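You operate a simulated robot arm through the tools that you are given. There is no shell and no other tool. Be economical: measure what you need, move in short steps, check, and stop when the job is done.

You run a simulated two-armed robot. Do the job below in one go: nothing can be reset, and whatever is moved stays where it is left.

JOB
Stack the small carton labelled "collars" from the side table top on top of the small carton labelled "couplings". Take the blue buffing block from the pump bench top and leave it in the inside the folding carton. Put one of the valve cores from the pump bench top on top of the empty core. Take the socket cover and put it on the short bench top. Put the orange file block from the wooden bench top on the square table top and the grey file block on top of the white flat box there. Take the scrub brush and put it on the paddle table top. Push the dust cover shut. Any order will do. Set down upright: buffing block, valve core, socket cover, file block.

Only the result counts: the job must be done as asked and must still hold three seconds after the hand-in. Knocking over, shifting, dropping, spilling or breaking anything else fails it. A push-on lid holds only when it is set on centred and level and pressed home; a screw cap is set on level and turned clockwise until tight.

ROBOT AND FRAMES
Two 7-joint arms with two-finger parallel grippers on one trunk, on a base that drives. Base frame: it is fixed to the floor where the robot stands at the start and does not move with it; the origin is under the middle of the robot, x ahead of it, y to its left, z up; the surface under the hand at the start is at about z = 750. Readings come in mm, degrees, newtons and seconds.
The left shoulder is at the start at [60, 189, 1203], the right one opposite. With the tool pointing down near the work surface each hand reaches from about 100 to 600 mm from the robot's upright axis, wherever it stands, measured 20 degrees to its own side. Places, roughly: buffing block [1000, -500, 750]; dust cover [1200, -1000, 700]; empty core (6x6x11 cm) [1200, -2400, 800]; file block [1250, 5750, 750]; flat box [1250, 6000, 750]; inside the folding carton (21x19 cm) [-460, -3100, 800]; paddle table top [-1700, 7100, 800]; scrub brush (6x5x9 cm) [1500, 6600, 800]; short bench top [1300, 2000, 800]; small carton [500, 0, 750]; socket cover (9x8x8 cm) [1100, 5800, 800]; square table top [1300, 7600, 800]; valve core [1500, -500, 750]. Payload 3.43 kg a hand.
Tool frame (each hand has its own): the origin (TCP) lies between the finger pads and is the grasp point; the fingertips stand 30 mm ahead of it; z points along the fingers, y is the line along which they close. The gripper opens to 94 mm. The fingers are 28 mm wide and 10 mm thick; the gripper's body (50 by 96 mm) begins 55 mm behind the TCP.
Orientation is that of the tool frame in the base frame, as a unit quaternion [x, y, z, w]. With the fingers straight down and closing along the base's y, the tool's x points along the base's -x, its y along +y and its z along -z.

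CONTROLS
- The arms move only by the tool drive_tool. It takes "left_moves", "right_moves" or both (then of equal length, played together; a hand with none holds still); each is one flat list of numbers, 7 for each row, row after row: the closure in counts, from 0 (fully open) to 255 (shut), then the shift along the tool's x, y, z in mm, then the turn, a rotation vector about the tool's x, y, z in degrees. In form: [grip, x, y, z, wx, wy, wz, grip, x, y, z, wx, wy, wz, ...]. A call has 1 to 20 rows; each row shifts and turns the commanded pose from where the row before left it, along the tool's axes as they then stand. Each row takes 0.2 s and may step no farther than 50 mm and 8.6 degrees from the row before; otherwise, or with a gripper value out of range, the whole call is refused. A pose out of reach is approached as far as the arm can. The call stops where the force on the tool passes 40 N (or 10 N more than at its start, if that is more) or the arm is blocked; 0.2 s more then pass. Each finger travels about 153 mm/s and halts on what it meets, pressing with about 38 N; the grip force reading is that of the motor and also rises with nothing between the fingers. The clock runs only during rows and for 0.2 s after the last one: add rows that do not move to give the fingers time. It gives the time, the measured TCP pose, the force on the tool (base axes), the opening and the grip force at its end, in the units of the frame above (readings bear some noise), with the torque about the TCP (base axes, N m) and any sound that the robot's microphone picked up, and new pictures: "pictures" is both (left out), scene, wrist or none (wrist: the cameras of the hands that moved).
- Cameras (640 x 400 px; columns grow to the right, rows downward): "scene" is now at [17.4, 4.3, 1750.5]; the picture's right is [-0.11, -0.99, 0.00], its down [-0.80, 0.09, -0.59] and it looks along [0.59, -0.06, -0.81] (base axes); focal length 259 px, centre (320, 200). "left" rides on the left gripper at [76, -14, -103] in its tool frame; the picture's right is [0.18, 0.98, 0.00], its down [-0.75, 0.14, -0.64] and it looks along [-0.63, 0.12, 0.77] (tool axes); focal length 243 px, centre (320, 200). "right" rides on the right gripper at [76, 14, -102] in its tool frame; the picture's right is [-0.18, 0.98, 0.00], its down [-0.75, -0.14, -0.64] and it looks along [-0.63, -0.12, 0.77] (tool axes); focal length 243 px, centre (320, 200).
- move_column(by): slides the trunk up (or, below 0, down) by that many mm; the arms and the scene camera ride with it, the base frame stays. It gives what a move gives, with no picture.
- drive_base(legs): drives the robot by 1 to 6 legs, each [ahead, left, turn to the left] in mm, mm and degrees, along the robot's own axes; the way and the turn of a leg run together, so that a leg with both is an arc; at most 1500 mm and 180 degrees a leg. The arms and the cameras ride along, it lands a little off, and it stops where it bumps. It gives what a move gives, and a new picture of the scene camera.
- head_to(pan, tilt): turns the head with the scene camera to pan (to the left, within 86 degrees either way) and tilt (down, from -29 to 69), counted from straight ahead of the robot. It gives what a move gives, and a new picture of the scene camera.
- probe_pixels(camera, pixels): for up to 12 pixels [column, row] of the newest picture of that camera ("zoom" is the newest enlarged one), the place [x, y, z] in the base frame of the surface seen there, good to about 2 mm, but the place of the scene camera against the robot may be out by one fixed shift of up to 18 mm in any direction. It takes no simulated time.
- close_up(camera, box): a new picture of the part [left, top, right, bottom] of that camera's present view, enlarged. It takes no simulated time.
- sign_off(): hands the job in; it is judged then, once.

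Go step by step. Measure first, check grasps and placings, and put right what went wrong. The budget is 145 turns and 260 pictures, counting those below and the enlarged ones. Unless the task says otherwise, let go and move clear before handing in.

The tools are called after "Call:" as a command line: name --argument value ..., lists and objects as JSON in quotes. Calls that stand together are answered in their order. drive_tool: Moves the arms, as the interface text tells. Its arguments: {"type":"object","properties":{"left_moves":{"type":"array","items":{"type":"number"}},"right_moves":{"type":"array","items":{"type":"number"}},"pictures":{"type":"string","enum":["both","scene","wrist","none"]}},"required":[]} The other tools are called the same way: move_column (by) slides the trunk up or down; drive_base (legs) drives the base; head_to (pan, tilt) turns the head that bears the scene camera; probe_pixels (camera, pixels) gives the place of the surface under pixels of a picture; close_up (camera, box) takes an enlarged picture of a part of a camera's view; sign_off () hands the job in.

At the start:

```text
t: 0.0
left_tcp_pos: [424.9, 145.6, 1127.6]
left_tcp_rot: [0.0, 1.0, 0.0, 0.0]
left_ft_force: [0.2, 0.0, 0.0]
left_ft_torque: [0.0, -0.02, -0.01]
left_grip_width: 94.0
left_gripper_force: 0.0
right_tcp_pos: [346.3, -223.5, 1190.9]
right_tcp_rot: [0.001, 1.0, 0.001, 0.001]
right_ft_force: [0.1, -0.1, 0.8]
right_ft_torque: [0.0, 0.0, -0.02]
right_grip_width: 93.7
right_gripper_force: 0.0
trunk travel left (down, up): [-875.0, 115.0]
robot x, y, heading: [1.2, -1.0, -0.0]
head pan, tilt: [-6.2, 53.8]
```

scene: 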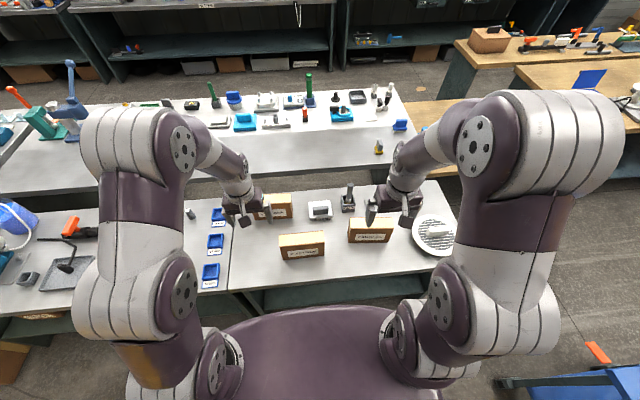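
right: 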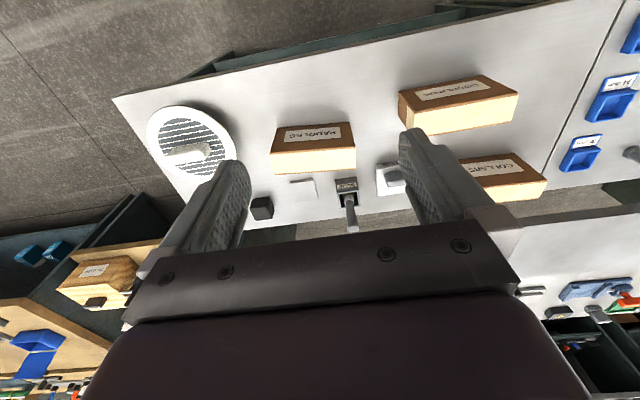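
left: 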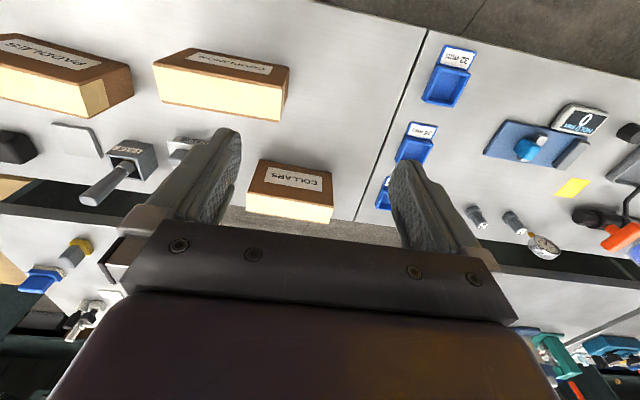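

The left picture shows three cartons: COLLARS near (290,190), one near (225,80) and one near (60,75). I'll read the labels and measure.

Call:
close_up --camera "left" --box '[0, 20, 340, 230]'

Call:
close_up --camera "scene" --box '[180, 160, 460, 300]'

Call:
probe_pixels --camera "left" --pixels '[[261, 160], [330, 172], [333, 206], [249, 195], [248, 210], [333, 222], [188, 50], [289, 67], [273, 97], [154, 68], [160, 105], [300, 240]]'

```text
1.88 times, centred on (170, 125) of left
```

zoom: 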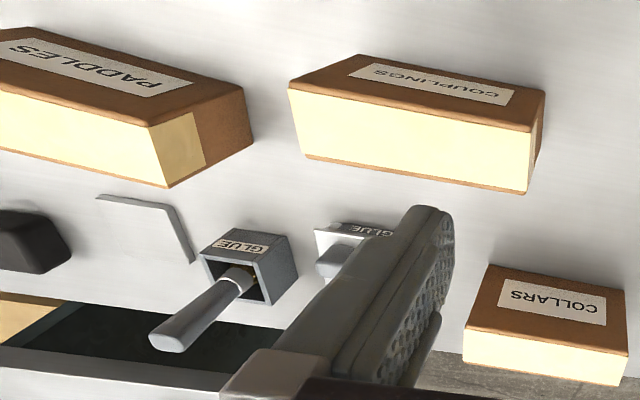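

```text
2.29 times, centred on (320, 230) of scene
```

zoom: 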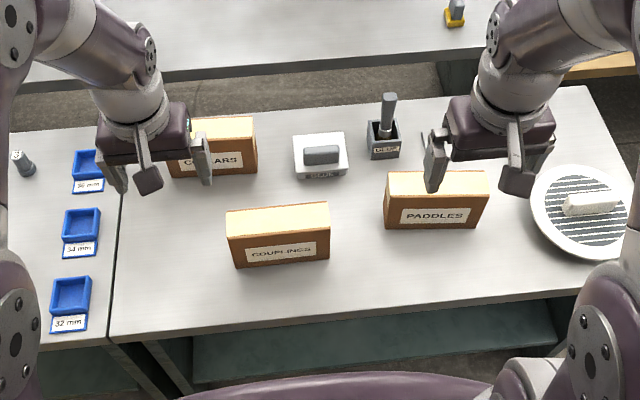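

```text
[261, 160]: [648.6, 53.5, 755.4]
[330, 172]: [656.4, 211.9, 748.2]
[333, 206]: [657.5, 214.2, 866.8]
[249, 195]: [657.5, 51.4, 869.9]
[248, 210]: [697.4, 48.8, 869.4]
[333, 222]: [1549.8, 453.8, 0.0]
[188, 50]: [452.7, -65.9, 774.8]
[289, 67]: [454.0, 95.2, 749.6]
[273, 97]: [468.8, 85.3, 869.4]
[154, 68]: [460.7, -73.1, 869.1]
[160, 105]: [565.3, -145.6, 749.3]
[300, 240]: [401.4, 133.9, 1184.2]
```

COLLARS is at about x 657–?, y 52–213, top z≈868; COUPLINGS at y −70..90. Next I measure the depth of both cartons and the table edge.

Call:
probe_pixels --camera "left" --pixels '[[290, 207], [250, 204], [332, 214], [290, 214], [158, 80], [162, 95], [220, 100], [270, 110], [278, 115], [215, 112], [289, 100], [240, 85]]'

Call:
probe_pixels --camera "scene" --pixels '[[245, 289], [430, 262], [320, 310], [320, 340], [298, 252], [300, 236], [322, 234], [281, 241], [282, 197], [284, 205], [400, 306], [240, 320]]'

```text
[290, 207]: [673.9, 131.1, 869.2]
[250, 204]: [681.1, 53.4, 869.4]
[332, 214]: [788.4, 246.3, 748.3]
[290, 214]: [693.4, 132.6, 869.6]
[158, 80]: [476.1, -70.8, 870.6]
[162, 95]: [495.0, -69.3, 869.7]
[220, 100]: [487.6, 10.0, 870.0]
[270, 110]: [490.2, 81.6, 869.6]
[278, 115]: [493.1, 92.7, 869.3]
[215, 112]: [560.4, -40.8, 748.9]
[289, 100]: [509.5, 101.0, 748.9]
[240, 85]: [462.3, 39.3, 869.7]
```

```text
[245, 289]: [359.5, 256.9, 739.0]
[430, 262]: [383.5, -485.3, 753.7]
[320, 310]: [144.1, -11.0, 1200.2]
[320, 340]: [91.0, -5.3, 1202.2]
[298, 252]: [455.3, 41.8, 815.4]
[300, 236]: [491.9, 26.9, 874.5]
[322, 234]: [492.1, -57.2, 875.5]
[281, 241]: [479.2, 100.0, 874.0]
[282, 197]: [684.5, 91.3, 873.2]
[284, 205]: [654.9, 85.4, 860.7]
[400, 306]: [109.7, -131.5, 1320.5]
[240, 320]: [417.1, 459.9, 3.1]
```

COUPLINGS runs roughly x 460–510, y −70..93 with a slight yaw; COLLARS is about x 657–710, y 52–213, just out of reach. I drive ahead a little.

Call:
drive_base --legs '[[90, 0, 0]]'

```text
t: 1.1
left_tcp_pos: [513.5, 145.7, 1128.6]
left_tcp_rot: [-0.001, 1.0, 0.0, 0.001]
left_ft_force: [0.4, -0.5, 0.0]
left_ft_torque: [0.0, 0.04, 0.03]
left_grip_width: 93.9
left_gripper_force: 0.0
right_tcp_pos: [435.6, -222.5, 1193.3]
right_tcp_rot: [-0.001, 1.0, 0.0, 0.001]
right_ft_force: [-0.1, -0.4, 0.3]
right_ft_torque: [-0.02, 0.0, -0.01]
right_grip_width: 94.2
right_gripper_force: 0.0
trunk travel left (down, up): [-875.0, 115.0]
robot x, y, heading: [90.1, -3.1, 0.1]
head pan, tilt: [-6.2, 53.8]
```

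scene: 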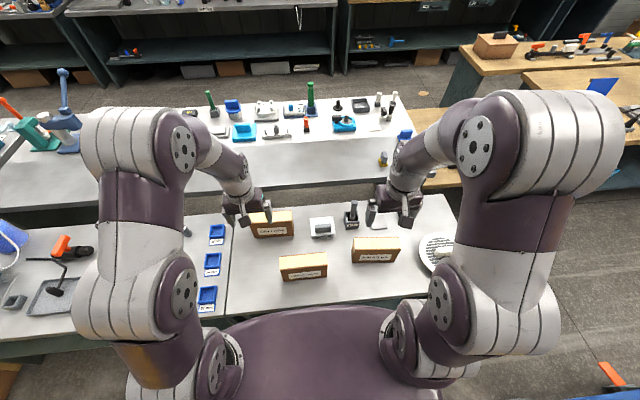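

The drive went as asked (robot at 90,−3). Now I turn the left hand 90° so that its fingers close along base x.

Call:
drive_tool --left_moves '[0, 0, 0, 0, 0, 0, 8.2, 0, 0, 0, 0, 0, 0, 8.2, 0, 0, 0, 0, 0, 0, 8.2, 0, 0, 0, 0, 0, 0, 8.2, 0, 0, 0, 0, 0, 0, 8.2, 0, 0, 0, 0, 0, 0, 8.2, 0, 0, 0, 0, 0, 0, 8.2, 0, 0, 0, 0, 0, 0, 8.2, 0, 0, 0, 0, 0, 0, 8.2, 0, 0, 0, 0, 0, 0, 8.2, 0, 0, 0, 0, 0, 0, 8, 0, 0, 40, 0, 0, 0, 0, 0, 0, 40, 0, 0, 0, 0, 0, 0, 40, 0, 0, 0, 0, 0, 0, 30, 0, 0, 0, 0]' --pictures "wrist"

```text
t: 4.3
left_tcp_pos: [666.5, 147.3, 1126.3]
left_tcp_rot: [0.708, 0.707, -0.001, -0.001]
left_ft_force: [0.3, -0.2, 0.6]
left_ft_torque: [-0.02, 0.01, -0.01]
left_grip_width: 94.0
left_gripper_force: 0.0
right_tcp_pos: [439.7, -221.9, 1191.7]
right_tcp_rot: [-0.001, 1.0, 0.0, -0.001]
right_ft_force: [-0.2, -0.7, -0.7]
right_ft_torque: [-0.03, 0.0, -0.01]
right_grip_width: 93.8
right_gripper_force: 0.1
trunk travel left (down, up): [-875.0, 115.0]
robot x, y, heading: [90.4, -1.4, 0.1]
head pan, tilt: [-6.2, 53.8]
```

left: 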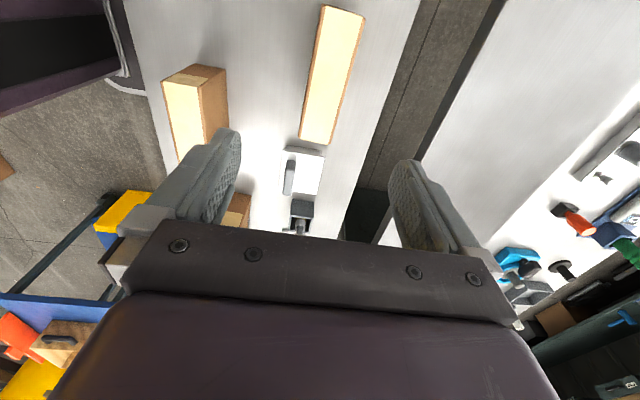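

The COLLARS top shows at (330,75); I probe its corners and those of COUPLINGS at (200,120).

Call:
probe_pixels --camera "left" --pixels '[[327, 9], [362, 20], [302, 134], [330, 141], [345, 60], [352, 60], [318, 60], [166, 86], [196, 80], [180, 150], [203, 140], [172, 120]]'

Call:
close_up --camera "left" --box '[150, 0, 390, 150]'

```text
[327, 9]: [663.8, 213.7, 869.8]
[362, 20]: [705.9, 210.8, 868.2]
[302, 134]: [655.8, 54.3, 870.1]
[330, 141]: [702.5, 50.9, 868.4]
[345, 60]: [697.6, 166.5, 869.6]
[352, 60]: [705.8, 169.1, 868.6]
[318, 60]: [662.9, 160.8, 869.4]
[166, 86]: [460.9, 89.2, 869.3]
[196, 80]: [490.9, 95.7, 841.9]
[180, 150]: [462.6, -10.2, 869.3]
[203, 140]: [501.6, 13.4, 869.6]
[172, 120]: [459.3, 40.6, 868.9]
```

```text
2.67 times, centred on (270, 75) of left
```

zoom: 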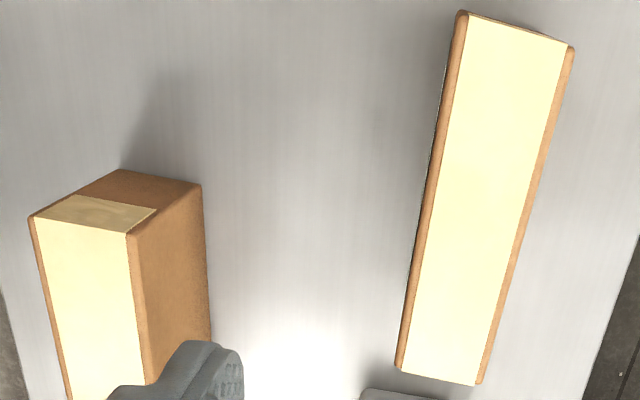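

I refine the edges with points on the brown borders of the zoom picture.

Call:
probe_pixels --camera "zoom" --pixels '[[455, 60], [406, 330], [564, 75], [488, 345], [430, 200], [530, 200], [36, 235], [62, 375], [133, 250], [150, 370], [33, 217], [128, 234]]'

```text
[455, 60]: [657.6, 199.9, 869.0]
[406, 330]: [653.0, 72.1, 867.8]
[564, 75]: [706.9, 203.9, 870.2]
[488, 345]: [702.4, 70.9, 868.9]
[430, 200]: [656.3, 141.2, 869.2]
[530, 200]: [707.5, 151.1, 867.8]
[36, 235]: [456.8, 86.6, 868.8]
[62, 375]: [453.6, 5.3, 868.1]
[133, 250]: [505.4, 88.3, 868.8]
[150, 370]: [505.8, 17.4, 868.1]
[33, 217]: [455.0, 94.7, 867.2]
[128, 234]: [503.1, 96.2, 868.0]
```

COLLARS centre ≈ (680.5,132), yaw about −2°; COUPLINGS centre ≈ (480,12). I descend the open left hand over COLLARS.

Call:
drive_tool --left_moves '[0, -15, 14, 20, 0, 0, 2, 0, 0, 0, 45, 0, 0, 0, 0, 0, 0, 45, 0, 0, 0, 0, 0, 0, 45, 0, 0, 0, 0, 0, 0, 40, 0, 0, 0, 0, 0, 0, 40, 0, 0, 0, 0, 0, 0, 32, 0, 0, 0]' --pictures "wrist"

```text
t: 5.9
left_tcp_pos: [681.7, 134.3, 862.3]
left_tcp_rot: [0.718, 0.696, 0.0, 0.001]
left_ft_force: [-0.1, 0.3, -0.4]
left_ft_torque: [-0.03, 0.01, 0.01]
left_grip_width: 94.1
left_gripper_force: 0.1
right_tcp_pos: [437.6, -222.1, 1191.8]
right_tcp_rot: [-0.001, 1.0, 0.0, -0.001]
right_ft_force: [1.1, 0.7, -0.4]
right_ft_torque: [0.02, -0.01, 0.02]
right_grip_width: 93.8
right_gripper_force: 0.1
trunk travel left (down, up): [-875.0, 115.0]
robot x, y, heading: [91.7, -0.7, 0.1]
head pan, tilt: [-6.2, 53.8]
```

left: 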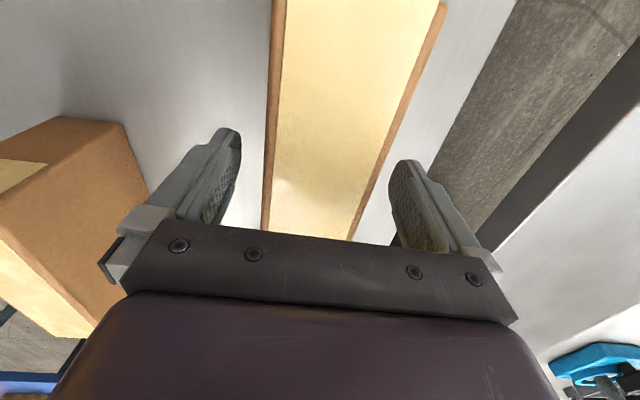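

The carton sits between the fingers. I close, lift 165 mm and check.

Call:
drive_tool --left_moves '[255, 0, 0, 0, 0, 0, 0, 255, 0, 0, 0, 0, 0, 0, 255, 0, 0, 0, 0, 0, 0, 255, 0, 0, 0, 0, 0, 0, 255, 0, 0, -20, 0, 0, 0, 255, 0, 0, -35, 0, 0, 0, 255, 0, 0, -35, 0, 0, 0, 255, 0, 0, -35, 0, 0, 0, 255, 0, 0, -40, 0, 0, 0, 255, 0, 0, 0, 0, 0, 0]' --pictures "wrist"

```text
t: 8.1
left_tcp_pos: [678.8, 131.0, 1028.9]
left_tcp_rot: [0.718, 0.696, -0.001, 0.0]
left_ft_force: [0.2, 0.1, -4.4]
left_ft_torque: [0.0, 0.02, -0.02]
left_grip_width: 59.1
left_gripper_force: 37.9
right_tcp_pos: [439.6, -222.6, 1191.7]
right_tcp_rot: [0.0, 1.0, -0.001, 0.0]
right_ft_force: [0.0, 0.1, 1.5]
right_ft_torque: [-0.01, 0.01, -0.01]
right_grip_width: 94.1
right_gripper_force: 0.0
trunk travel left (down, up): [-875.0, 115.0]
robot x, y, heading: [90.7, 0.6, 0.4]
head pan, tilt: [-6.2, 53.8]
```

left: 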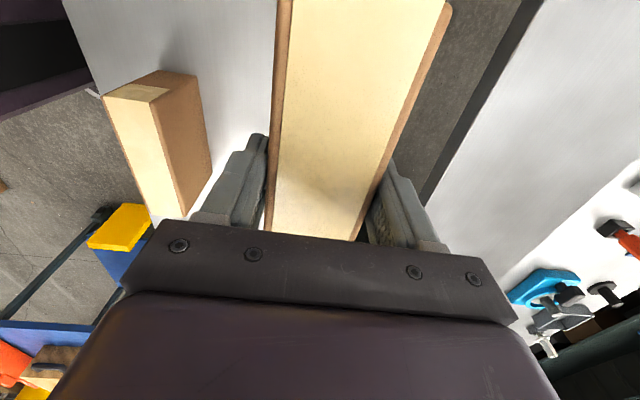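

COLLARS is held (width 59 mm, ~0.45 kg). I measure COUPLINGS afresh from here.

Call:
probe_pixels --camera "left" --pixels '[[106, 98], [151, 103], [110, 110], [151, 205], [153, 112], [182, 205], [176, 180], [140, 180], [155, 212], [120, 99]]'

Call:
close_up --camera "left" --box '[80, 60, 240, 220]'

```text
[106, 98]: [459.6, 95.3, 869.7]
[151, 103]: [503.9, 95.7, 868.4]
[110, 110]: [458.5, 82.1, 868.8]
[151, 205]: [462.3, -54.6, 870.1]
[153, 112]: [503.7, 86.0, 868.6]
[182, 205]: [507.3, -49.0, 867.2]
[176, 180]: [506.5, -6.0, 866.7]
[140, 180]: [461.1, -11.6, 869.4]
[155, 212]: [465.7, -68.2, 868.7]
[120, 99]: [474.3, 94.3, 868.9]
```

```text
2.50 times, centred on (160, 140) of left
```

zoom: 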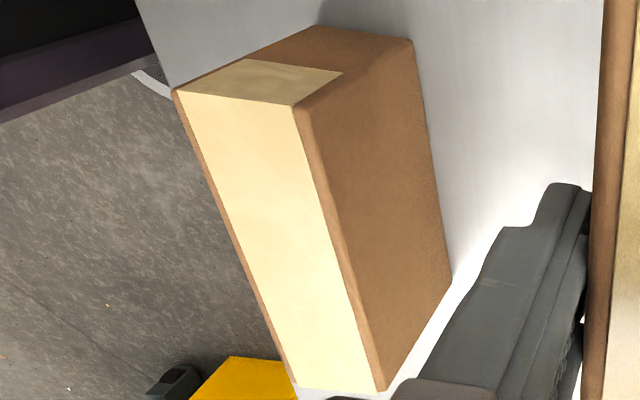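

COUPLINGS centre is (483,12.5), yaw +1.4°. I move COLLARS over it and lower to about 10 mm above.

Call:
drive_tool --left_moves '[255, 0, 0, 0, 0, 0, -3.2, 255, -22.8, -39.7, 0, 0, 0, 0, 255, -22.8, -39.7, 0, 0, 0, 0, 255, -22.8, -39.7, 0, 0, 0, 0, 255, -22.8, -39.7, 0, 0, 0, 0, 255, -22.8, -39.7, 0, 0, 0, 0, 255, 0, 0, 0, 0, 0, 0, 255, 0, 0, 15, 0, 0, 0, 255, 0, 0, 15, 0, 0, 0, 255, 0, 0, 0, 0, 0, 0]' --pictures "both"

```text
t: 10.3
left_tcp_pos: [483.2, 12.9, 994.0]
left_tcp_rot: [0.699, 0.715, 0.0, 0.001]
left_ft_force: [0.2, 0.1, -3.6]
left_ft_torque: [0.0, -0.04, 0.01]
left_grip_width: 59.3
left_gripper_force: 38.1
right_tcp_pos: [437.5, -221.6, 1192.3]
right_tcp_rot: [0.0, 1.0, 0.0, 0.0]
right_ft_force: [-0.1, 0.1, -0.2]
right_ft_torque: [-0.03, -0.01, 0.0]
right_grip_width: 94.1
right_gripper_force: 0.1
trunk travel left (down, up): [-875.0, 115.0]
robot x, y, heading: [88.6, 0.6, 0.2]
head pan, tilt: [-6.2, 53.8]
```

scene: 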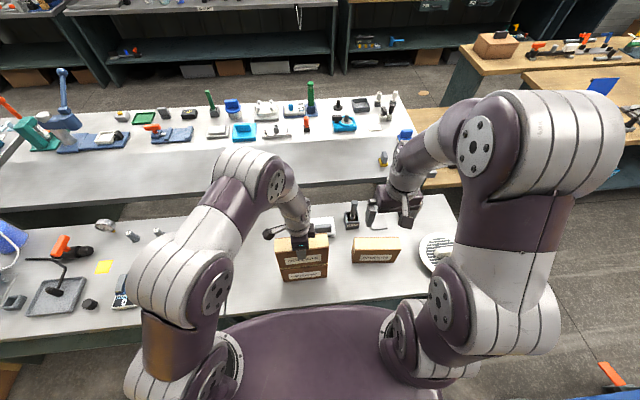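
left: 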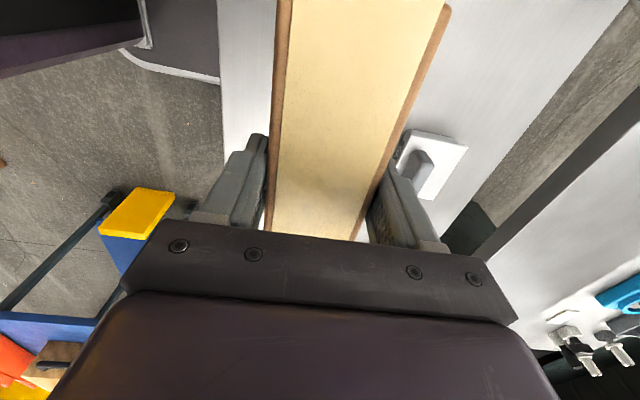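

Alignment looks right at (305,260). I lower in small steps and watch the force.

Call:
drive_tool --left_moves '[255, 0, 0, 3, 0, 0, 0, 255, 0, 0, 3, 0, 0, 0, 255, 0, 0, 2, 0, 0, 0, 255, 0, 0, 2, 0, 0, 0, 255, 0, 0, 0, 0, 0, 0]' --pictures "none"

Call:
close_up --camera "scene" --box '[240, 200, 360, 300]'

```text
t: 11.5
left_tcp_pos: [483.4, 13.2, 984.9]
left_tcp_rot: [0.699, 0.715, 0.0, 0.0]
left_ft_force: [0.0, -0.2, -5.6]
left_ft_torque: [0.03, 0.01, 0.0]
left_grip_width: 59.2
left_gripper_force: 37.7
right_tcp_pos: [438.5, -222.6, 1192.0]
right_tcp_rot: [-0.001, 1.0, -0.001, 0.0]
right_ft_force: [-0.4, 0.2, -0.1]
right_ft_torque: [0.01, -0.01, 0.02]
right_grip_width: 94.1
right_gripper_force: 0.1
trunk travel left (down, up): [-875.0, 115.0]
robot x, y, heading: [92.0, -1.5, -0.4]
head pan, tilt: [-6.2, 53.8]
```

```text
4.00 times, centred on (300, 250) of scene
```

zoom: 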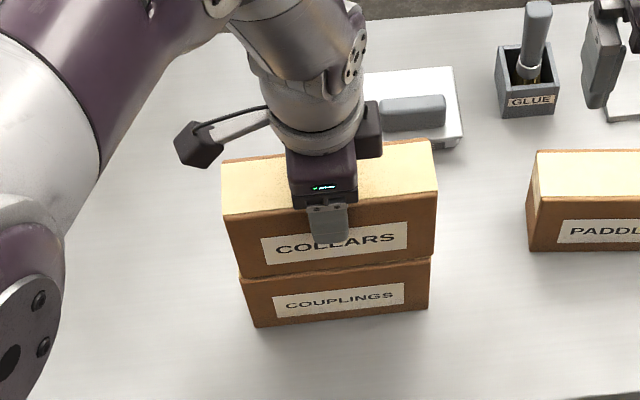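

The edges line up; no contact yet (−5.6 N is just weight). I go on down in 1 mm steps.

Call:
drive_tool --left_moves '[255, 0, 0, 1, 0, 0, 0, 255, 0, 0, 1, 0, 0, 0, 255, 0, 0, 1, 0, 0, 0, 255, 0, 0, 1, 0, 0, 0, 255, 0, 0, 0, 0, 0, 0]' --pictures "none"

```text
t: 12.7
left_tcp_pos: [484.6, 12.0, 982.1]
left_tcp_rot: [0.7, 0.714, 0.001, 0.0]
left_ft_force: [-1.1, -0.8, 6.6]
left_ft_torque: [0.1, -0.11, -0.09]
left_grip_width: 59.2
left_gripper_force: 37.8
right_tcp_pos: [438.8, -222.0, 1192.8]
right_tcp_rot: [-0.001, 1.0, 0.0, 0.0]
right_ft_force: [-0.1, -0.2, 0.0]
right_ft_torque: [0.04, -0.02, 0.0]
right_grip_width: 94.1
right_gripper_force: 0.0
trunk travel left (down, up): [-875.0, 115.0]
robot x, y, heading: [90.1, -0.8, 0.1]
head pan, tilt: [-6.2, 53.8]
```

Force flipped to +6.6 N: it is seated. I open and rise clear.

Call:
drive_tool --left_moves '[200, 0, 0, 0, 0, 0, 0, 100, 0, 0, 0, 0, 0, 0, 0, 0, 0, 0, 0, 0, 0, 0, 0, 0, 0, 0, 0, 0, 0, 0, 0, -30, 0, 0, 0, 0, 0, 0, -40, 0, 0, 0, 0, 0, 0, -45, 0, 0, 0, 0, 0, 0, -45, 0, 0, 0]' --pictures "both"

```text
t: 14.5
left_tcp_pos: [482.7, 11.3, 1142.3]
left_tcp_rot: [0.7, 0.714, 0.001, 0.0]
left_ft_force: [0.7, -0.4, -0.4]
left_ft_torque: [0.06, 0.0, 0.0]
left_grip_width: 94.1
left_gripper_force: 0.1
right_tcp_pos: [437.3, -224.2, 1192.3]
right_tcp_rot: [-0.001, 1.0, -0.001, 0.001]
right_ft_force: [-0.2, 0.3, -1.0]
right_ft_torque: [-0.02, 0.0, 0.01]
right_grip_width: 93.8
right_gripper_force: 0.1
trunk travel left (down, up): [-875.0, 115.0]
robot x, y, heading: [91.6, 2.8, 0.2]
head pan, tilt: [-6.2, 53.8]
```

scene: 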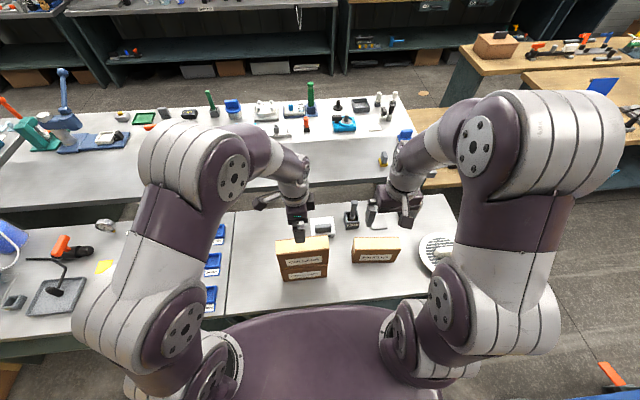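
left: 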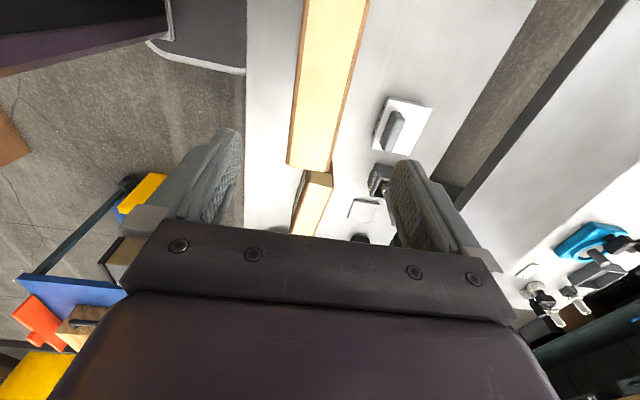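

The stack stands. Next I look for the pump bench to the right with the head.

Call:
head_to --pan -30 --tilt 35

Call:
close_up --camera "scene" --box '[80, 40, 400, 240]'

```text
t: 15.4
left_tcp_pos: [485.2, 11.8, 1140.3]
left_tcp_rot: [0.699, 0.715, 0.0, 0.0]
left_ft_force: [0.1, -0.1, 0.2]
left_ft_torque: [-0.04, -0.02, -0.01]
left_grip_width: 94.1
left_gripper_force: 0.1
right_tcp_pos: [437.7, -223.5, 1192.6]
right_tcp_rot: [-0.001, 1.0, -0.001, 0.0]
right_ft_force: [-0.2, -0.6, -0.2]
right_ft_torque: [0.02, 0.0, 0.0]
right_grip_width: 93.9
right_gripper_force: 0.0
trunk travel left (down, up): [-875.0, 115.0]
robot x, y, heading: [91.8, -1.4, 0.1]
head pan, tilt: [-30.0, 35.0]
```

scene: 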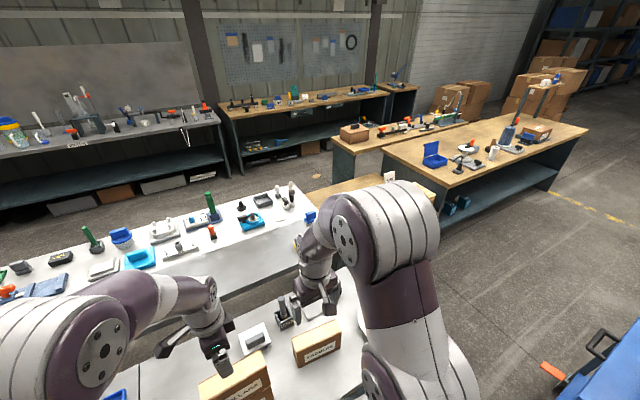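

```text
2.00 times, centred on (240, 140) of scene
```

zoom: 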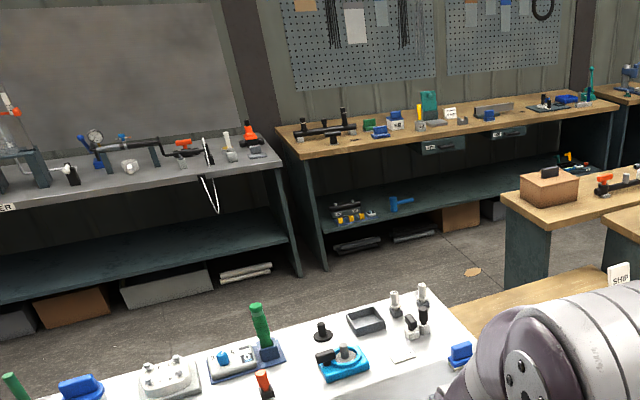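

Call:
probe_pixels --camera "scene" --pixels '[[290, 190], [277, 193], [309, 217], [252, 222], [432, 155], [300, 232], [475, 150], [330, 190], [352, 130], [300, 100], [100, 125], [388, 178]]'

Call:
close_up --camera "scene" --box '[230, 160, 330, 240]'

Call:
close_up --camera "scene" --box '[330, 60, 580, 210]'

```text
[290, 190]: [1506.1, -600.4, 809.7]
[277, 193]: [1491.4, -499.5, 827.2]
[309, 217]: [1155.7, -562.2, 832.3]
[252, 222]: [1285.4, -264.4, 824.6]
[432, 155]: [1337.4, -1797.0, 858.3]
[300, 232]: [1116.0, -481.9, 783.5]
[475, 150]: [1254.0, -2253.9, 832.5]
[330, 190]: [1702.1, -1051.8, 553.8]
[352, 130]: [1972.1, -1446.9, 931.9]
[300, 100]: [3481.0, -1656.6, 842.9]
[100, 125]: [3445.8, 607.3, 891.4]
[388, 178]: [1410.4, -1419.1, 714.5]
```

```text
5.00 times, centred on (280, 200) of scene
```

zoom: 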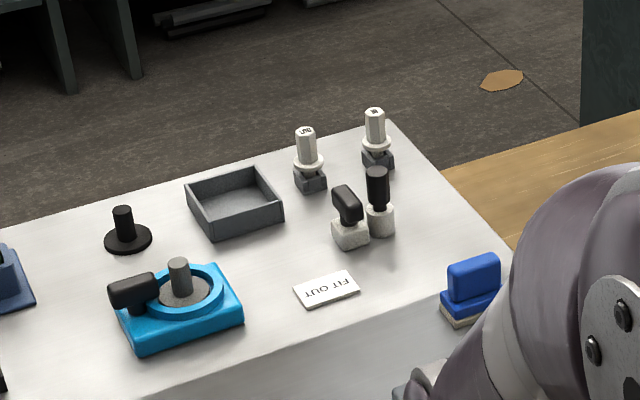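

```text
2.56 times, centred on (455, 135) of scene
```

zoom: 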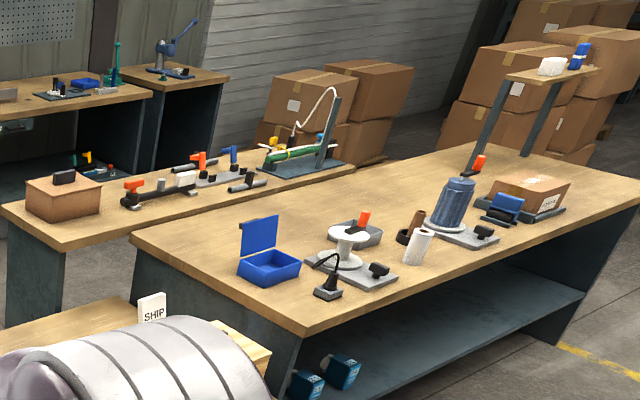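

The valve cores and blue block stand at the white bench's right end. I check the floor space to the right and the blue cart before driving.

Call:
head_to --pan -75 --tilt 40

```text
t: 16.5
left_tcp_pos: [483.6, 11.3, 1141.8]
left_tcp_rot: [0.699, 0.715, 0.0, 0.0]
left_ft_force: [0.3, 0.2, 0.5]
left_ft_torque: [0.02, -0.01, 0.01]
left_grip_width: 94.1
left_gripper_force: 0.0
right_tcp_pos: [437.4, -223.7, 1192.3]
right_tcp_rot: [-0.001, 1.0, 0.0, 0.0]
right_ft_force: [-0.5, 0.0, -0.1]
right_ft_torque: [0.02, -0.02, 0.03]
right_grip_width: 94.0
right_gripper_force: 0.0
trunk travel left (down, up): [-875.0, 115.0]
robot x, y, heading: [87.0, -0.3, 0.1]
head pan, tilt: [-75.0, 40.0]
```

scene: 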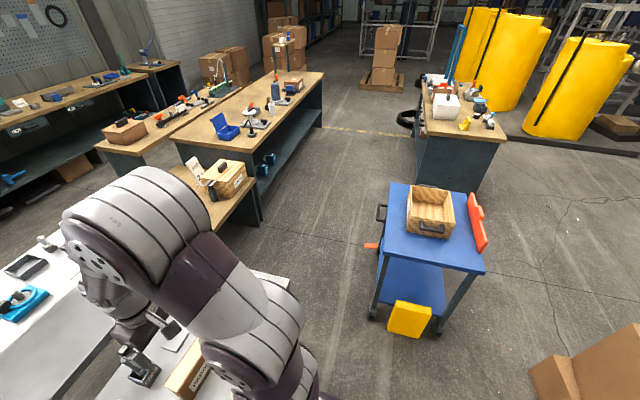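

Call:
probe_pixels --camera "scene" --pixels '[[390, 185], [486, 265], [370, 265], [372, 318], [418, 130], [500, 135], [260, 225], [320, 125], [200, 180], [280, 290], [250, 195], [445, 108]]'

Call:
close_up --camera "scene" --box '[160, 60, 320, 220]'

Call:
close_up --camera "scene" --box '[380, 60, 520, 160]'

```text
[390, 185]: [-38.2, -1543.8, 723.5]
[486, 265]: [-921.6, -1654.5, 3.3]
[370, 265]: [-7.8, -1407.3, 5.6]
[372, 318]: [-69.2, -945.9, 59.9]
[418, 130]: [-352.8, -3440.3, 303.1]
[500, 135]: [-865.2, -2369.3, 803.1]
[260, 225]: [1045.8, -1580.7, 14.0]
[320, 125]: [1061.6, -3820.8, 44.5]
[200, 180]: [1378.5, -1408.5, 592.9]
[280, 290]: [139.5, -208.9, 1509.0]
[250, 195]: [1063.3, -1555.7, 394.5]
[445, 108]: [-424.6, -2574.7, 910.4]
```

```text
2.50 times, centred on (240, 140) of scene
```

zoom: 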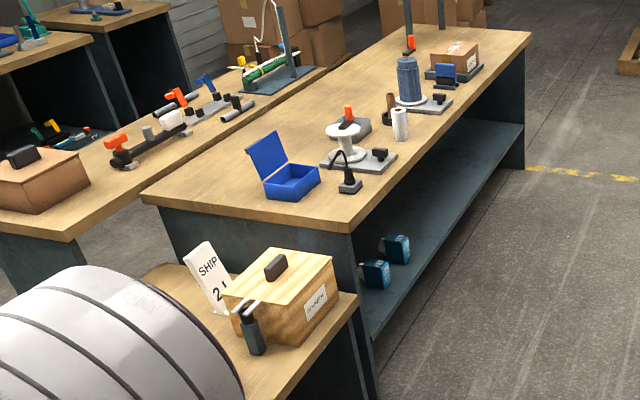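

```text
4.00 times, centred on (450, 110) of scene
```

zoom: 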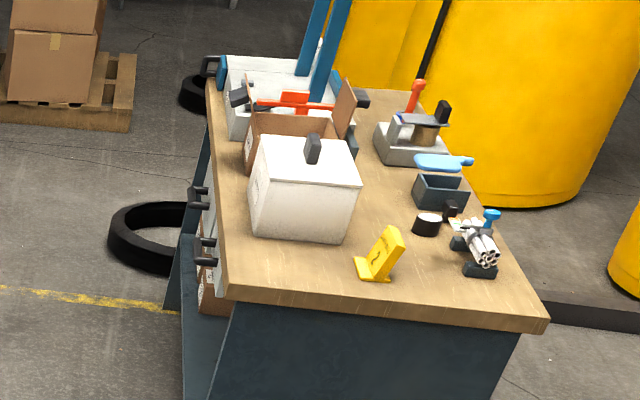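

The base rim seems visible in the left picture at (155,45)–(245,70). I measure it to know my footprint, plus the side table's right end.

Call:
probe_pixels --camera "left" --pixels '[[152, 43], [170, 52], [200, 64], [240, 72], [243, 70], [200, 40], [230, 50], [90, 30], [225, 20], [262, 120], [244, 100], [300, 240]]'

Call:
probe_pixels --camera "scene" --pixels '[[380, 246], [377, 220], [374, 250], [420, 310], [438, 325], [395, 330], [285, 275], [292, 281], [300, 290], [375, 240], [368, 246], [405, 258]]'

```text
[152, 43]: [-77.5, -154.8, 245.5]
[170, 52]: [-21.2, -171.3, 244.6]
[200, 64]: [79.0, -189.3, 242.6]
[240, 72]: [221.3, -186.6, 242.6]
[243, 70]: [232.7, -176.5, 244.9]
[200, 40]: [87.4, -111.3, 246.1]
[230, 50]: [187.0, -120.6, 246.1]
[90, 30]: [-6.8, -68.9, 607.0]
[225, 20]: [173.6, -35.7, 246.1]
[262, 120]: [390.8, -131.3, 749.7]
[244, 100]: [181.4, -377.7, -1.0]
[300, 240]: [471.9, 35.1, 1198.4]
```

```text
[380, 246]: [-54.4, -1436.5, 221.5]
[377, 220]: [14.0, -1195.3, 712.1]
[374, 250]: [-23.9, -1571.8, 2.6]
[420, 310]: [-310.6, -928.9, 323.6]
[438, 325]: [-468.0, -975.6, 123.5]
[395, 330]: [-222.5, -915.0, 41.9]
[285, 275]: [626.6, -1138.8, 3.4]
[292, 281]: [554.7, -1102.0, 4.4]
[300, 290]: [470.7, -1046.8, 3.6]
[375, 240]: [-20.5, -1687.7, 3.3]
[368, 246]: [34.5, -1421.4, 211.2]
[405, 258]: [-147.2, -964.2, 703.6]
```

The base is about ±190 mm wide and fits the gap between the side table corner (360,−490) and the cart (0,−950). I drive through diagonally to about (495,−966).

Call:
drive_base --legs '[[-68, -597, 0], [0, 0, -38], [600, 0, 0], [0, 0, 38]]'

Call:
head_to --pan 0 --tilt 40

```text
t: 22.8
left_tcp_pos: [428.6, -865.8, 1142.8]
left_tcp_rot: [0.878, 0.478, -0.001, -0.001]
left_ft_force: [0.7, -0.3, 0.2]
left_ft_torque: [0.02, 0.02, 0.02]
left_grip_width: 94.1
left_gripper_force: 0.0
right_tcp_pos: [258.5, -1033.0, 1191.6]
right_tcp_rot: [0.294, 0.956, 0.0, 0.0]
right_ft_force: [0.2, 0.0, 0.0]
right_ft_torque: [0.01, 0.01, -0.01]
right_grip_width: 93.8
right_gripper_force: 0.1
trunk travel left (down, up): [-875.0, 115.0]
robot x, y, heading: [95.0, -657.1, -34.1]
head pan, tilt: [-75.0, 40.0]
stopped in leg 3: the robot was blocked; the commanded pose is now the measured one
```

scene: 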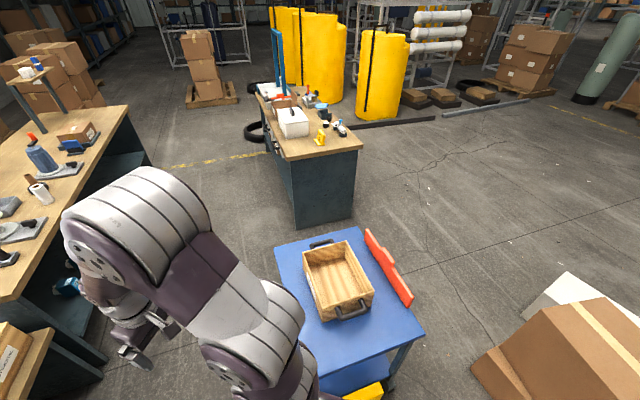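

```text
t: 24.2
left_tcp_pos: [425.1, -866.2, 1141.5]
left_tcp_rot: [0.879, 0.478, 0.0, 0.0]
left_ft_force: [0.6, 0.8, -1.0]
left_ft_torque: [-0.01, 0.01, 0.02]
left_grip_width: 94.0
left_gripper_force: 0.1
right_tcp_pos: [255.1, -1034.5, 1191.6]
right_tcp_rot: [0.294, 0.956, 0.001, 0.001]
right_ft_force: [-0.8, 0.0, -1.0]
right_ft_torque: [0.01, -0.01, 0.01]
right_grip_width: 94.2
right_gripper_force: 0.0
trunk travel left (down, up): [-875.0, 115.0]
robot x, y, heading: [91.7, -653.0, -34.2]
head pan, tilt: [0.0, 40.0]
```

scene: 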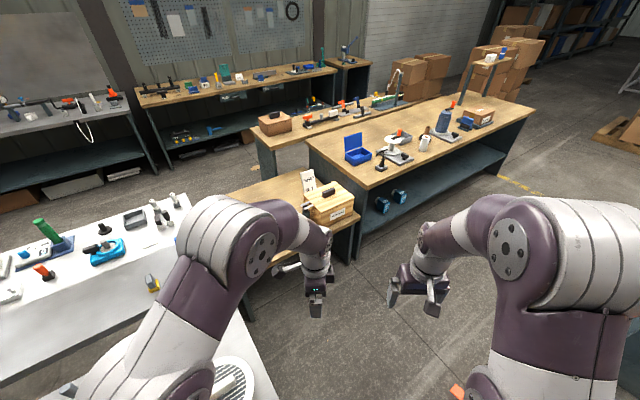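

The drive was blocked at (92,−653) with heading −34. I look with both wrist cameras and the head to see what touched.

Call:
close_up --camera "left" --box '[0, 0, 640, 400]'

Call:
close_up --camera "right" --box '[0, 0, 640, 400]'

```text
1.00 times, centred on (320, 200) of left (not enlarged: the box is as wide or as high as the picture)
```

zoom: 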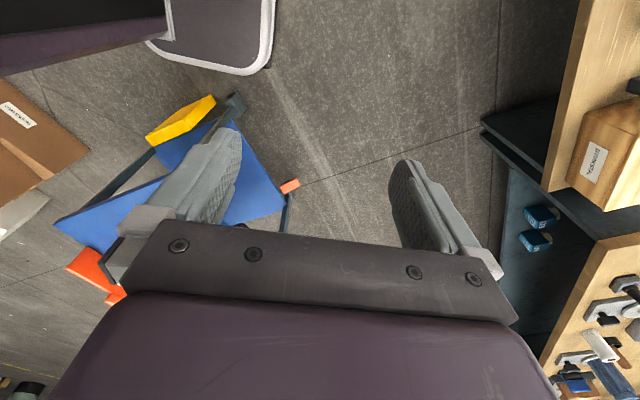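

```text
1.00 times, centred on (320, 200) of right (not enlarged: the box is as wide or as high as the picture)
```

zoom: 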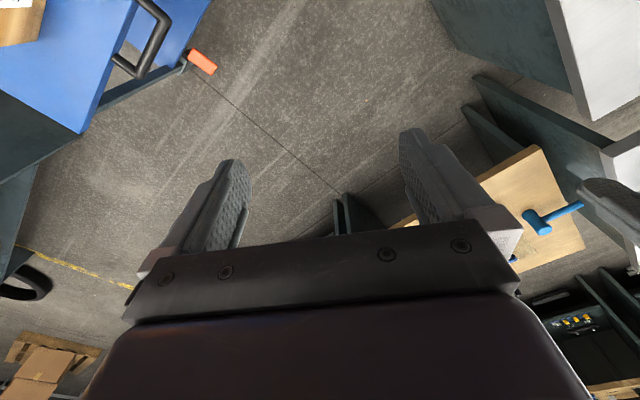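

Call:
close_up --camera "left" --box '[130, 0, 330, 125]'

Call:
probe_pixels --camera "left" --pixels '[[235, 95], [232, 108], [240, 113], [243, 72], [262, 64], [270, 45], [272, 5], [160, 47], [200, 64], [210, 98]]'

Call:
head_to --pan 70 --tilt 60

```text
3.20 times, centred on (230, 62) of left
```

zoom: 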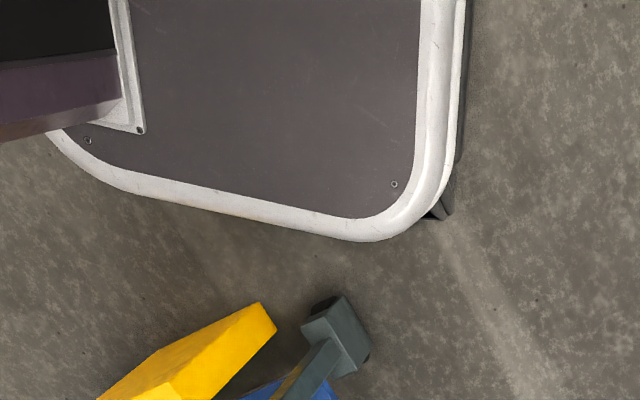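

```text
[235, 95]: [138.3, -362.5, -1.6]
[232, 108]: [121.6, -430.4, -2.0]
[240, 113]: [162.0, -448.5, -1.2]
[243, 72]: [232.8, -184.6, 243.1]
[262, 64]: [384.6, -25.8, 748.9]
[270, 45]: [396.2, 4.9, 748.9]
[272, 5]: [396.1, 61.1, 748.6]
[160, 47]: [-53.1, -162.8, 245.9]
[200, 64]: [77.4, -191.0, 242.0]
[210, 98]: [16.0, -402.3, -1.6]
```

```text
t: 25.7
left_tcp_pos: [425.2, -866.5, 1140.8]
left_tcp_rot: [0.879, 0.477, 0.0, 0.0]
left_ft_force: [0.1, 0.2, -0.2]
left_ft_torque: [-0.02, 0.03, 0.02]
left_grip_width: 93.9
left_gripper_force: 0.0
right_tcp_pos: [255.7, -1032.6, 1191.8]
right_tcp_rot: [0.294, 0.956, 0.001, 0.0]
right_ft_force: [0.1, -0.5, -0.1]
right_ft_torque: [0.0, 0.01, -0.01]
right_grip_width: 94.0
right_gripper_force: 0.0
trunk travel left (down, up): [-875.0, 115.0]
robot x, y, heading: [94.0, -653.7, -34.0]
head pan, tilt: [70.0, 60.0]
```

scene: 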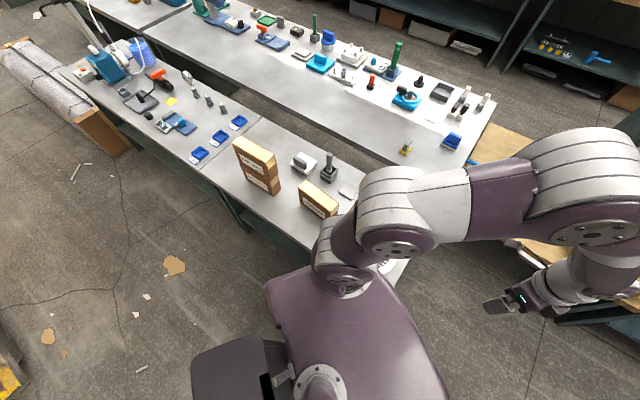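

Nothing touches on the cart side; the side table at my front left, near (400,280), is the likely contact. I measure its end and edge.

Call:
probe_pixels --camera "scene" --pixels '[[408, 262], [400, 284], [395, 290], [240, 215], [310, 238], [270, 285], [440, 395], [345, 268], [405, 275], [300, 232]]'

Call:
close_up --camera "scene" --box '[200, 180, 440, 330]'

Call:
probe_pixels --camera "zoom" --pixels '[[555, 200], [540, 285], [530, 270]]'

```text
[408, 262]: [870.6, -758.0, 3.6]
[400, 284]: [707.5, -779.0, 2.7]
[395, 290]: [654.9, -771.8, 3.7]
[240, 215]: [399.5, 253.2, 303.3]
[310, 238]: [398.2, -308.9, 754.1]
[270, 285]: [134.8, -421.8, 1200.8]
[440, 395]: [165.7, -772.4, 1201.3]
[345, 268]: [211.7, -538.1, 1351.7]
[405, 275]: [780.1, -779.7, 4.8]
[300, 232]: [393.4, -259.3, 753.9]
```

```text
2.67 times, centred on (320, 255) of scene
```

zoom: 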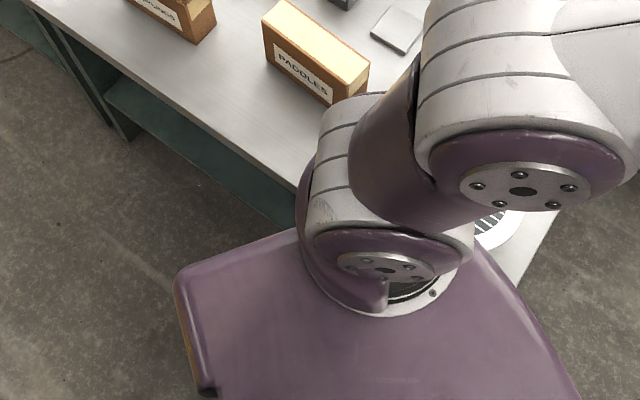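

```text
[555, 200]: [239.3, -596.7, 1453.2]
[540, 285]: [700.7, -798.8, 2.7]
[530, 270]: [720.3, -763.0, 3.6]
```

Call:
probe_pixels --camera "zoom" --pixels '[[525, 225], [530, 235], [520, 255], [512, 265], [515, 275], [545, 215], [505, 255]]'

```text
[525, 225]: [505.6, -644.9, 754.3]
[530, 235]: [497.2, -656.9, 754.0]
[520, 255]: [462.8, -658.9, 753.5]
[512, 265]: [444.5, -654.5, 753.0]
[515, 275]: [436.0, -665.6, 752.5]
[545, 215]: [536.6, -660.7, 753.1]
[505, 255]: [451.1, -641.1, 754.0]
```

The side table really ends at y≈−665. I measure the cart's near corner exactly with the left camera to judge the gap.

Call:
close_up --camera "left" --box '[130, 0, 330, 240]'

Call:
probe_pixels --camera "zoom" --pixels '[[276, 165], [300, 190], [265, 170], [315, 200], [240, 195], [375, 345], [460, 310], [430, 305], [170, 115], [235, 122], [210, 122], [100, 200]]'

```text
1.67 times, centred on (230, 120) of left
```

zoom: 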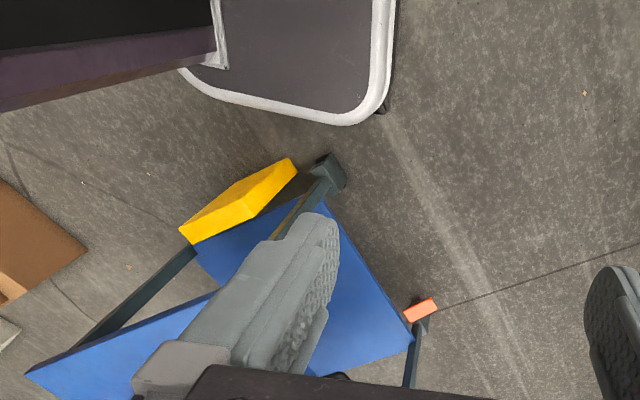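

```text
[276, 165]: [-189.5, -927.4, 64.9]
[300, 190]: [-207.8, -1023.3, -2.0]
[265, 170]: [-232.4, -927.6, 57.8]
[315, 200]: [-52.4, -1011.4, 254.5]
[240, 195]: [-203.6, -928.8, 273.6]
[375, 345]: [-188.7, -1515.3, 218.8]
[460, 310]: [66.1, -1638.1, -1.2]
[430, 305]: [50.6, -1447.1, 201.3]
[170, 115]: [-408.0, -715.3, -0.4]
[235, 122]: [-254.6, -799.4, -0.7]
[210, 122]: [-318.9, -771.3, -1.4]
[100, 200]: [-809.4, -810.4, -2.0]
```

Call:
probe_pixels --camera "zoom" --pixels '[[325, 160], [332, 175], [340, 185], [318, 172], [342, 178], [330, 190], [345, 120], [380, 85], [393, 20], [250, 105], [300, 117]]'

```text
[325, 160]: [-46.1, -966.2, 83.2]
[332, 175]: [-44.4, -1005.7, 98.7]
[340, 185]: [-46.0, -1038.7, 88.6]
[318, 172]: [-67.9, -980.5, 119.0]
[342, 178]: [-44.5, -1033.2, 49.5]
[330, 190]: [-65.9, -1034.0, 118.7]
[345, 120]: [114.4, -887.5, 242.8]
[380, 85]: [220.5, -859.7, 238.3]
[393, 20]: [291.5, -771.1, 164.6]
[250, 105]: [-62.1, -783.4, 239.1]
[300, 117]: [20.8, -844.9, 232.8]
```

The base front reaches ~230 mm ahead; the contact must be front-left. I look at the side table's end panel with the right camera (dark panel near (520,50)).

Call:
close_up --camera "right" --box '[400, 0, 640, 150]'

Call:
probe_pixels --camera "zoom" --pixels '[[90, 10], [120, 55], [200, 110], [300, 150], [410, 225], [440, 245], [480, 300], [250, 50], [480, 150], [420, 60], [560, 290], [200, 215]]'

```text
2.67 times, centred on (520, 75) of right
```

zoom: 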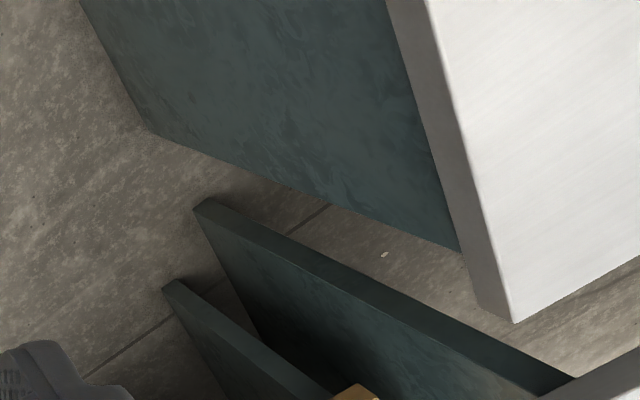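

```text
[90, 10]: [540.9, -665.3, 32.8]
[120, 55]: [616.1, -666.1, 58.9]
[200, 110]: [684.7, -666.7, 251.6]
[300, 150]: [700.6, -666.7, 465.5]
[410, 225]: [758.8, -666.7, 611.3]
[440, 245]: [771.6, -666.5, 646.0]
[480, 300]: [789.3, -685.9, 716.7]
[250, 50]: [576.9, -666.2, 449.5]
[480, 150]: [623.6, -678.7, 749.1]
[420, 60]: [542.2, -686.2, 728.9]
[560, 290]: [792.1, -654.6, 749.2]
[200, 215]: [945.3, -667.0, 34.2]
```

The front-left corner met the table's end panel (x≈399, y≈−666). I back off and realign to pass at about −57° through (172,−823).

Call:
drive_base --legs '[[-116, 20, 0], [0, 0, -23]]'

```text
t: 28.1
left_tcp_pos: [228.1, -895.1, 1142.3]
left_tcp_rot: [0.957, 0.291, 0.0, 0.001]
left_ft_force: [-0.4, 0.3, 0.3]
left_ft_torque: [0.01, 0.02, 0.0]
left_grip_width: 94.1
left_gripper_force: 0.1
right_tcp_pos: [6.4, -982.7, 1193.2]
right_tcp_rot: [0.481, 0.877, 0.0, 0.0]
right_ft_force: [-1.5, 0.3, 0.0]
right_ft_torque: [0.01, 0.02, -0.01]
right_grip_width: 93.8
right_gripper_force: 0.0
trunk travel left (down, up): [-875.0, 115.0]
robot x, y, heading: [7.3, -573.3, -57.6]
head pan, tilt: [70.0, 60.0]
```

scene: 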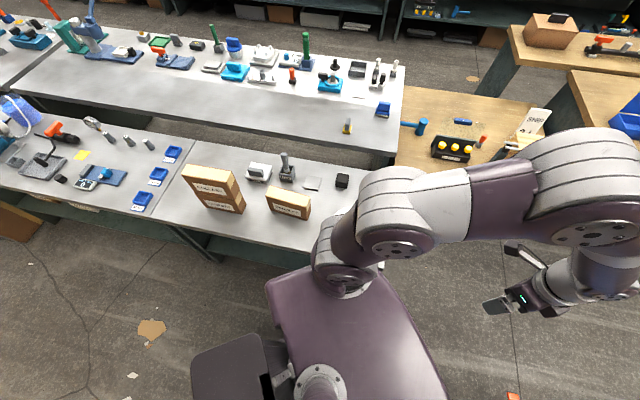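

Pose (7,−573,−57.6) is as planned. I drive 580 mm through the gap and turn back to heading 0.

Call:
drive_base --legs '[[580, 0, 0], [0, 0, 57.6]]'

Call:
head_to --pan 5 --tilt 40

```text
t: 34.0
left_tcp_pos: [708.5, -1034.7, 1140.9]
left_tcp_rot: [0.694, 0.72, 0.0, -0.001]
left_ft_force: [-0.2, 0.3, -0.8]
left_ft_torque: [-0.01, -0.01, 0.02]
left_grip_width: 94.0
left_gripper_force: 0.0
right_tcp_pos: [666.7, -1270.6, 1192.4]
right_tcp_rot: [-0.007, 1.0, -0.001, 0.0]
right_ft_force: [1.1, -0.8, -0.3]
right_ft_torque: [0.0, 0.05, 0.01]
right_grip_width: 93.9
right_gripper_force: 0.1
trunk travel left (down, up): [-875.0, 115.0]
robot x, y, heading: [315.5, -1055.1, 0.9]
head pan, tilt: [70.0, 60.0]
```

scene: 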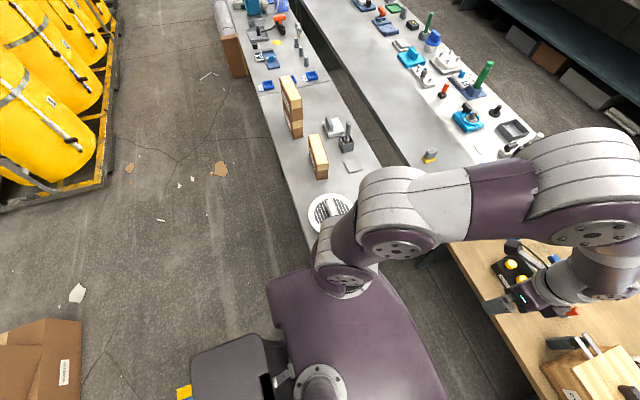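

```text
t: 35.3
left_tcp_pos: [709.1, -1034.4, 1142.0]
left_tcp_rot: [0.694, 0.72, 0.0, -0.001]
left_ft_force: [-0.6, -0.8, -0.6]
left_ft_torque: [0.0, 0.0, 0.02]
left_grip_width: 94.1
left_gripper_force: 0.1
right_tcp_pos: [665.7, -1269.6, 1191.9]
right_tcp_rot: [-0.008, 1.0, -0.001, 0.0]
right_ft_force: [0.0, 0.4, -0.2]
right_ft_torque: [-0.01, 0.04, 0.01]
right_grip_width: 93.9
right_gripper_force: 0.1
trunk travel left (down, up): [-875.0, 115.0]
robot x, y, heading: [315.3, -1054.2, 0.6]
head pan, tilt: [5.0, 40.0]
```

scene: 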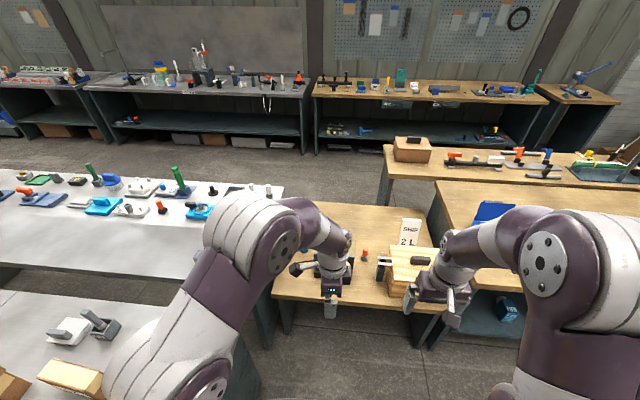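

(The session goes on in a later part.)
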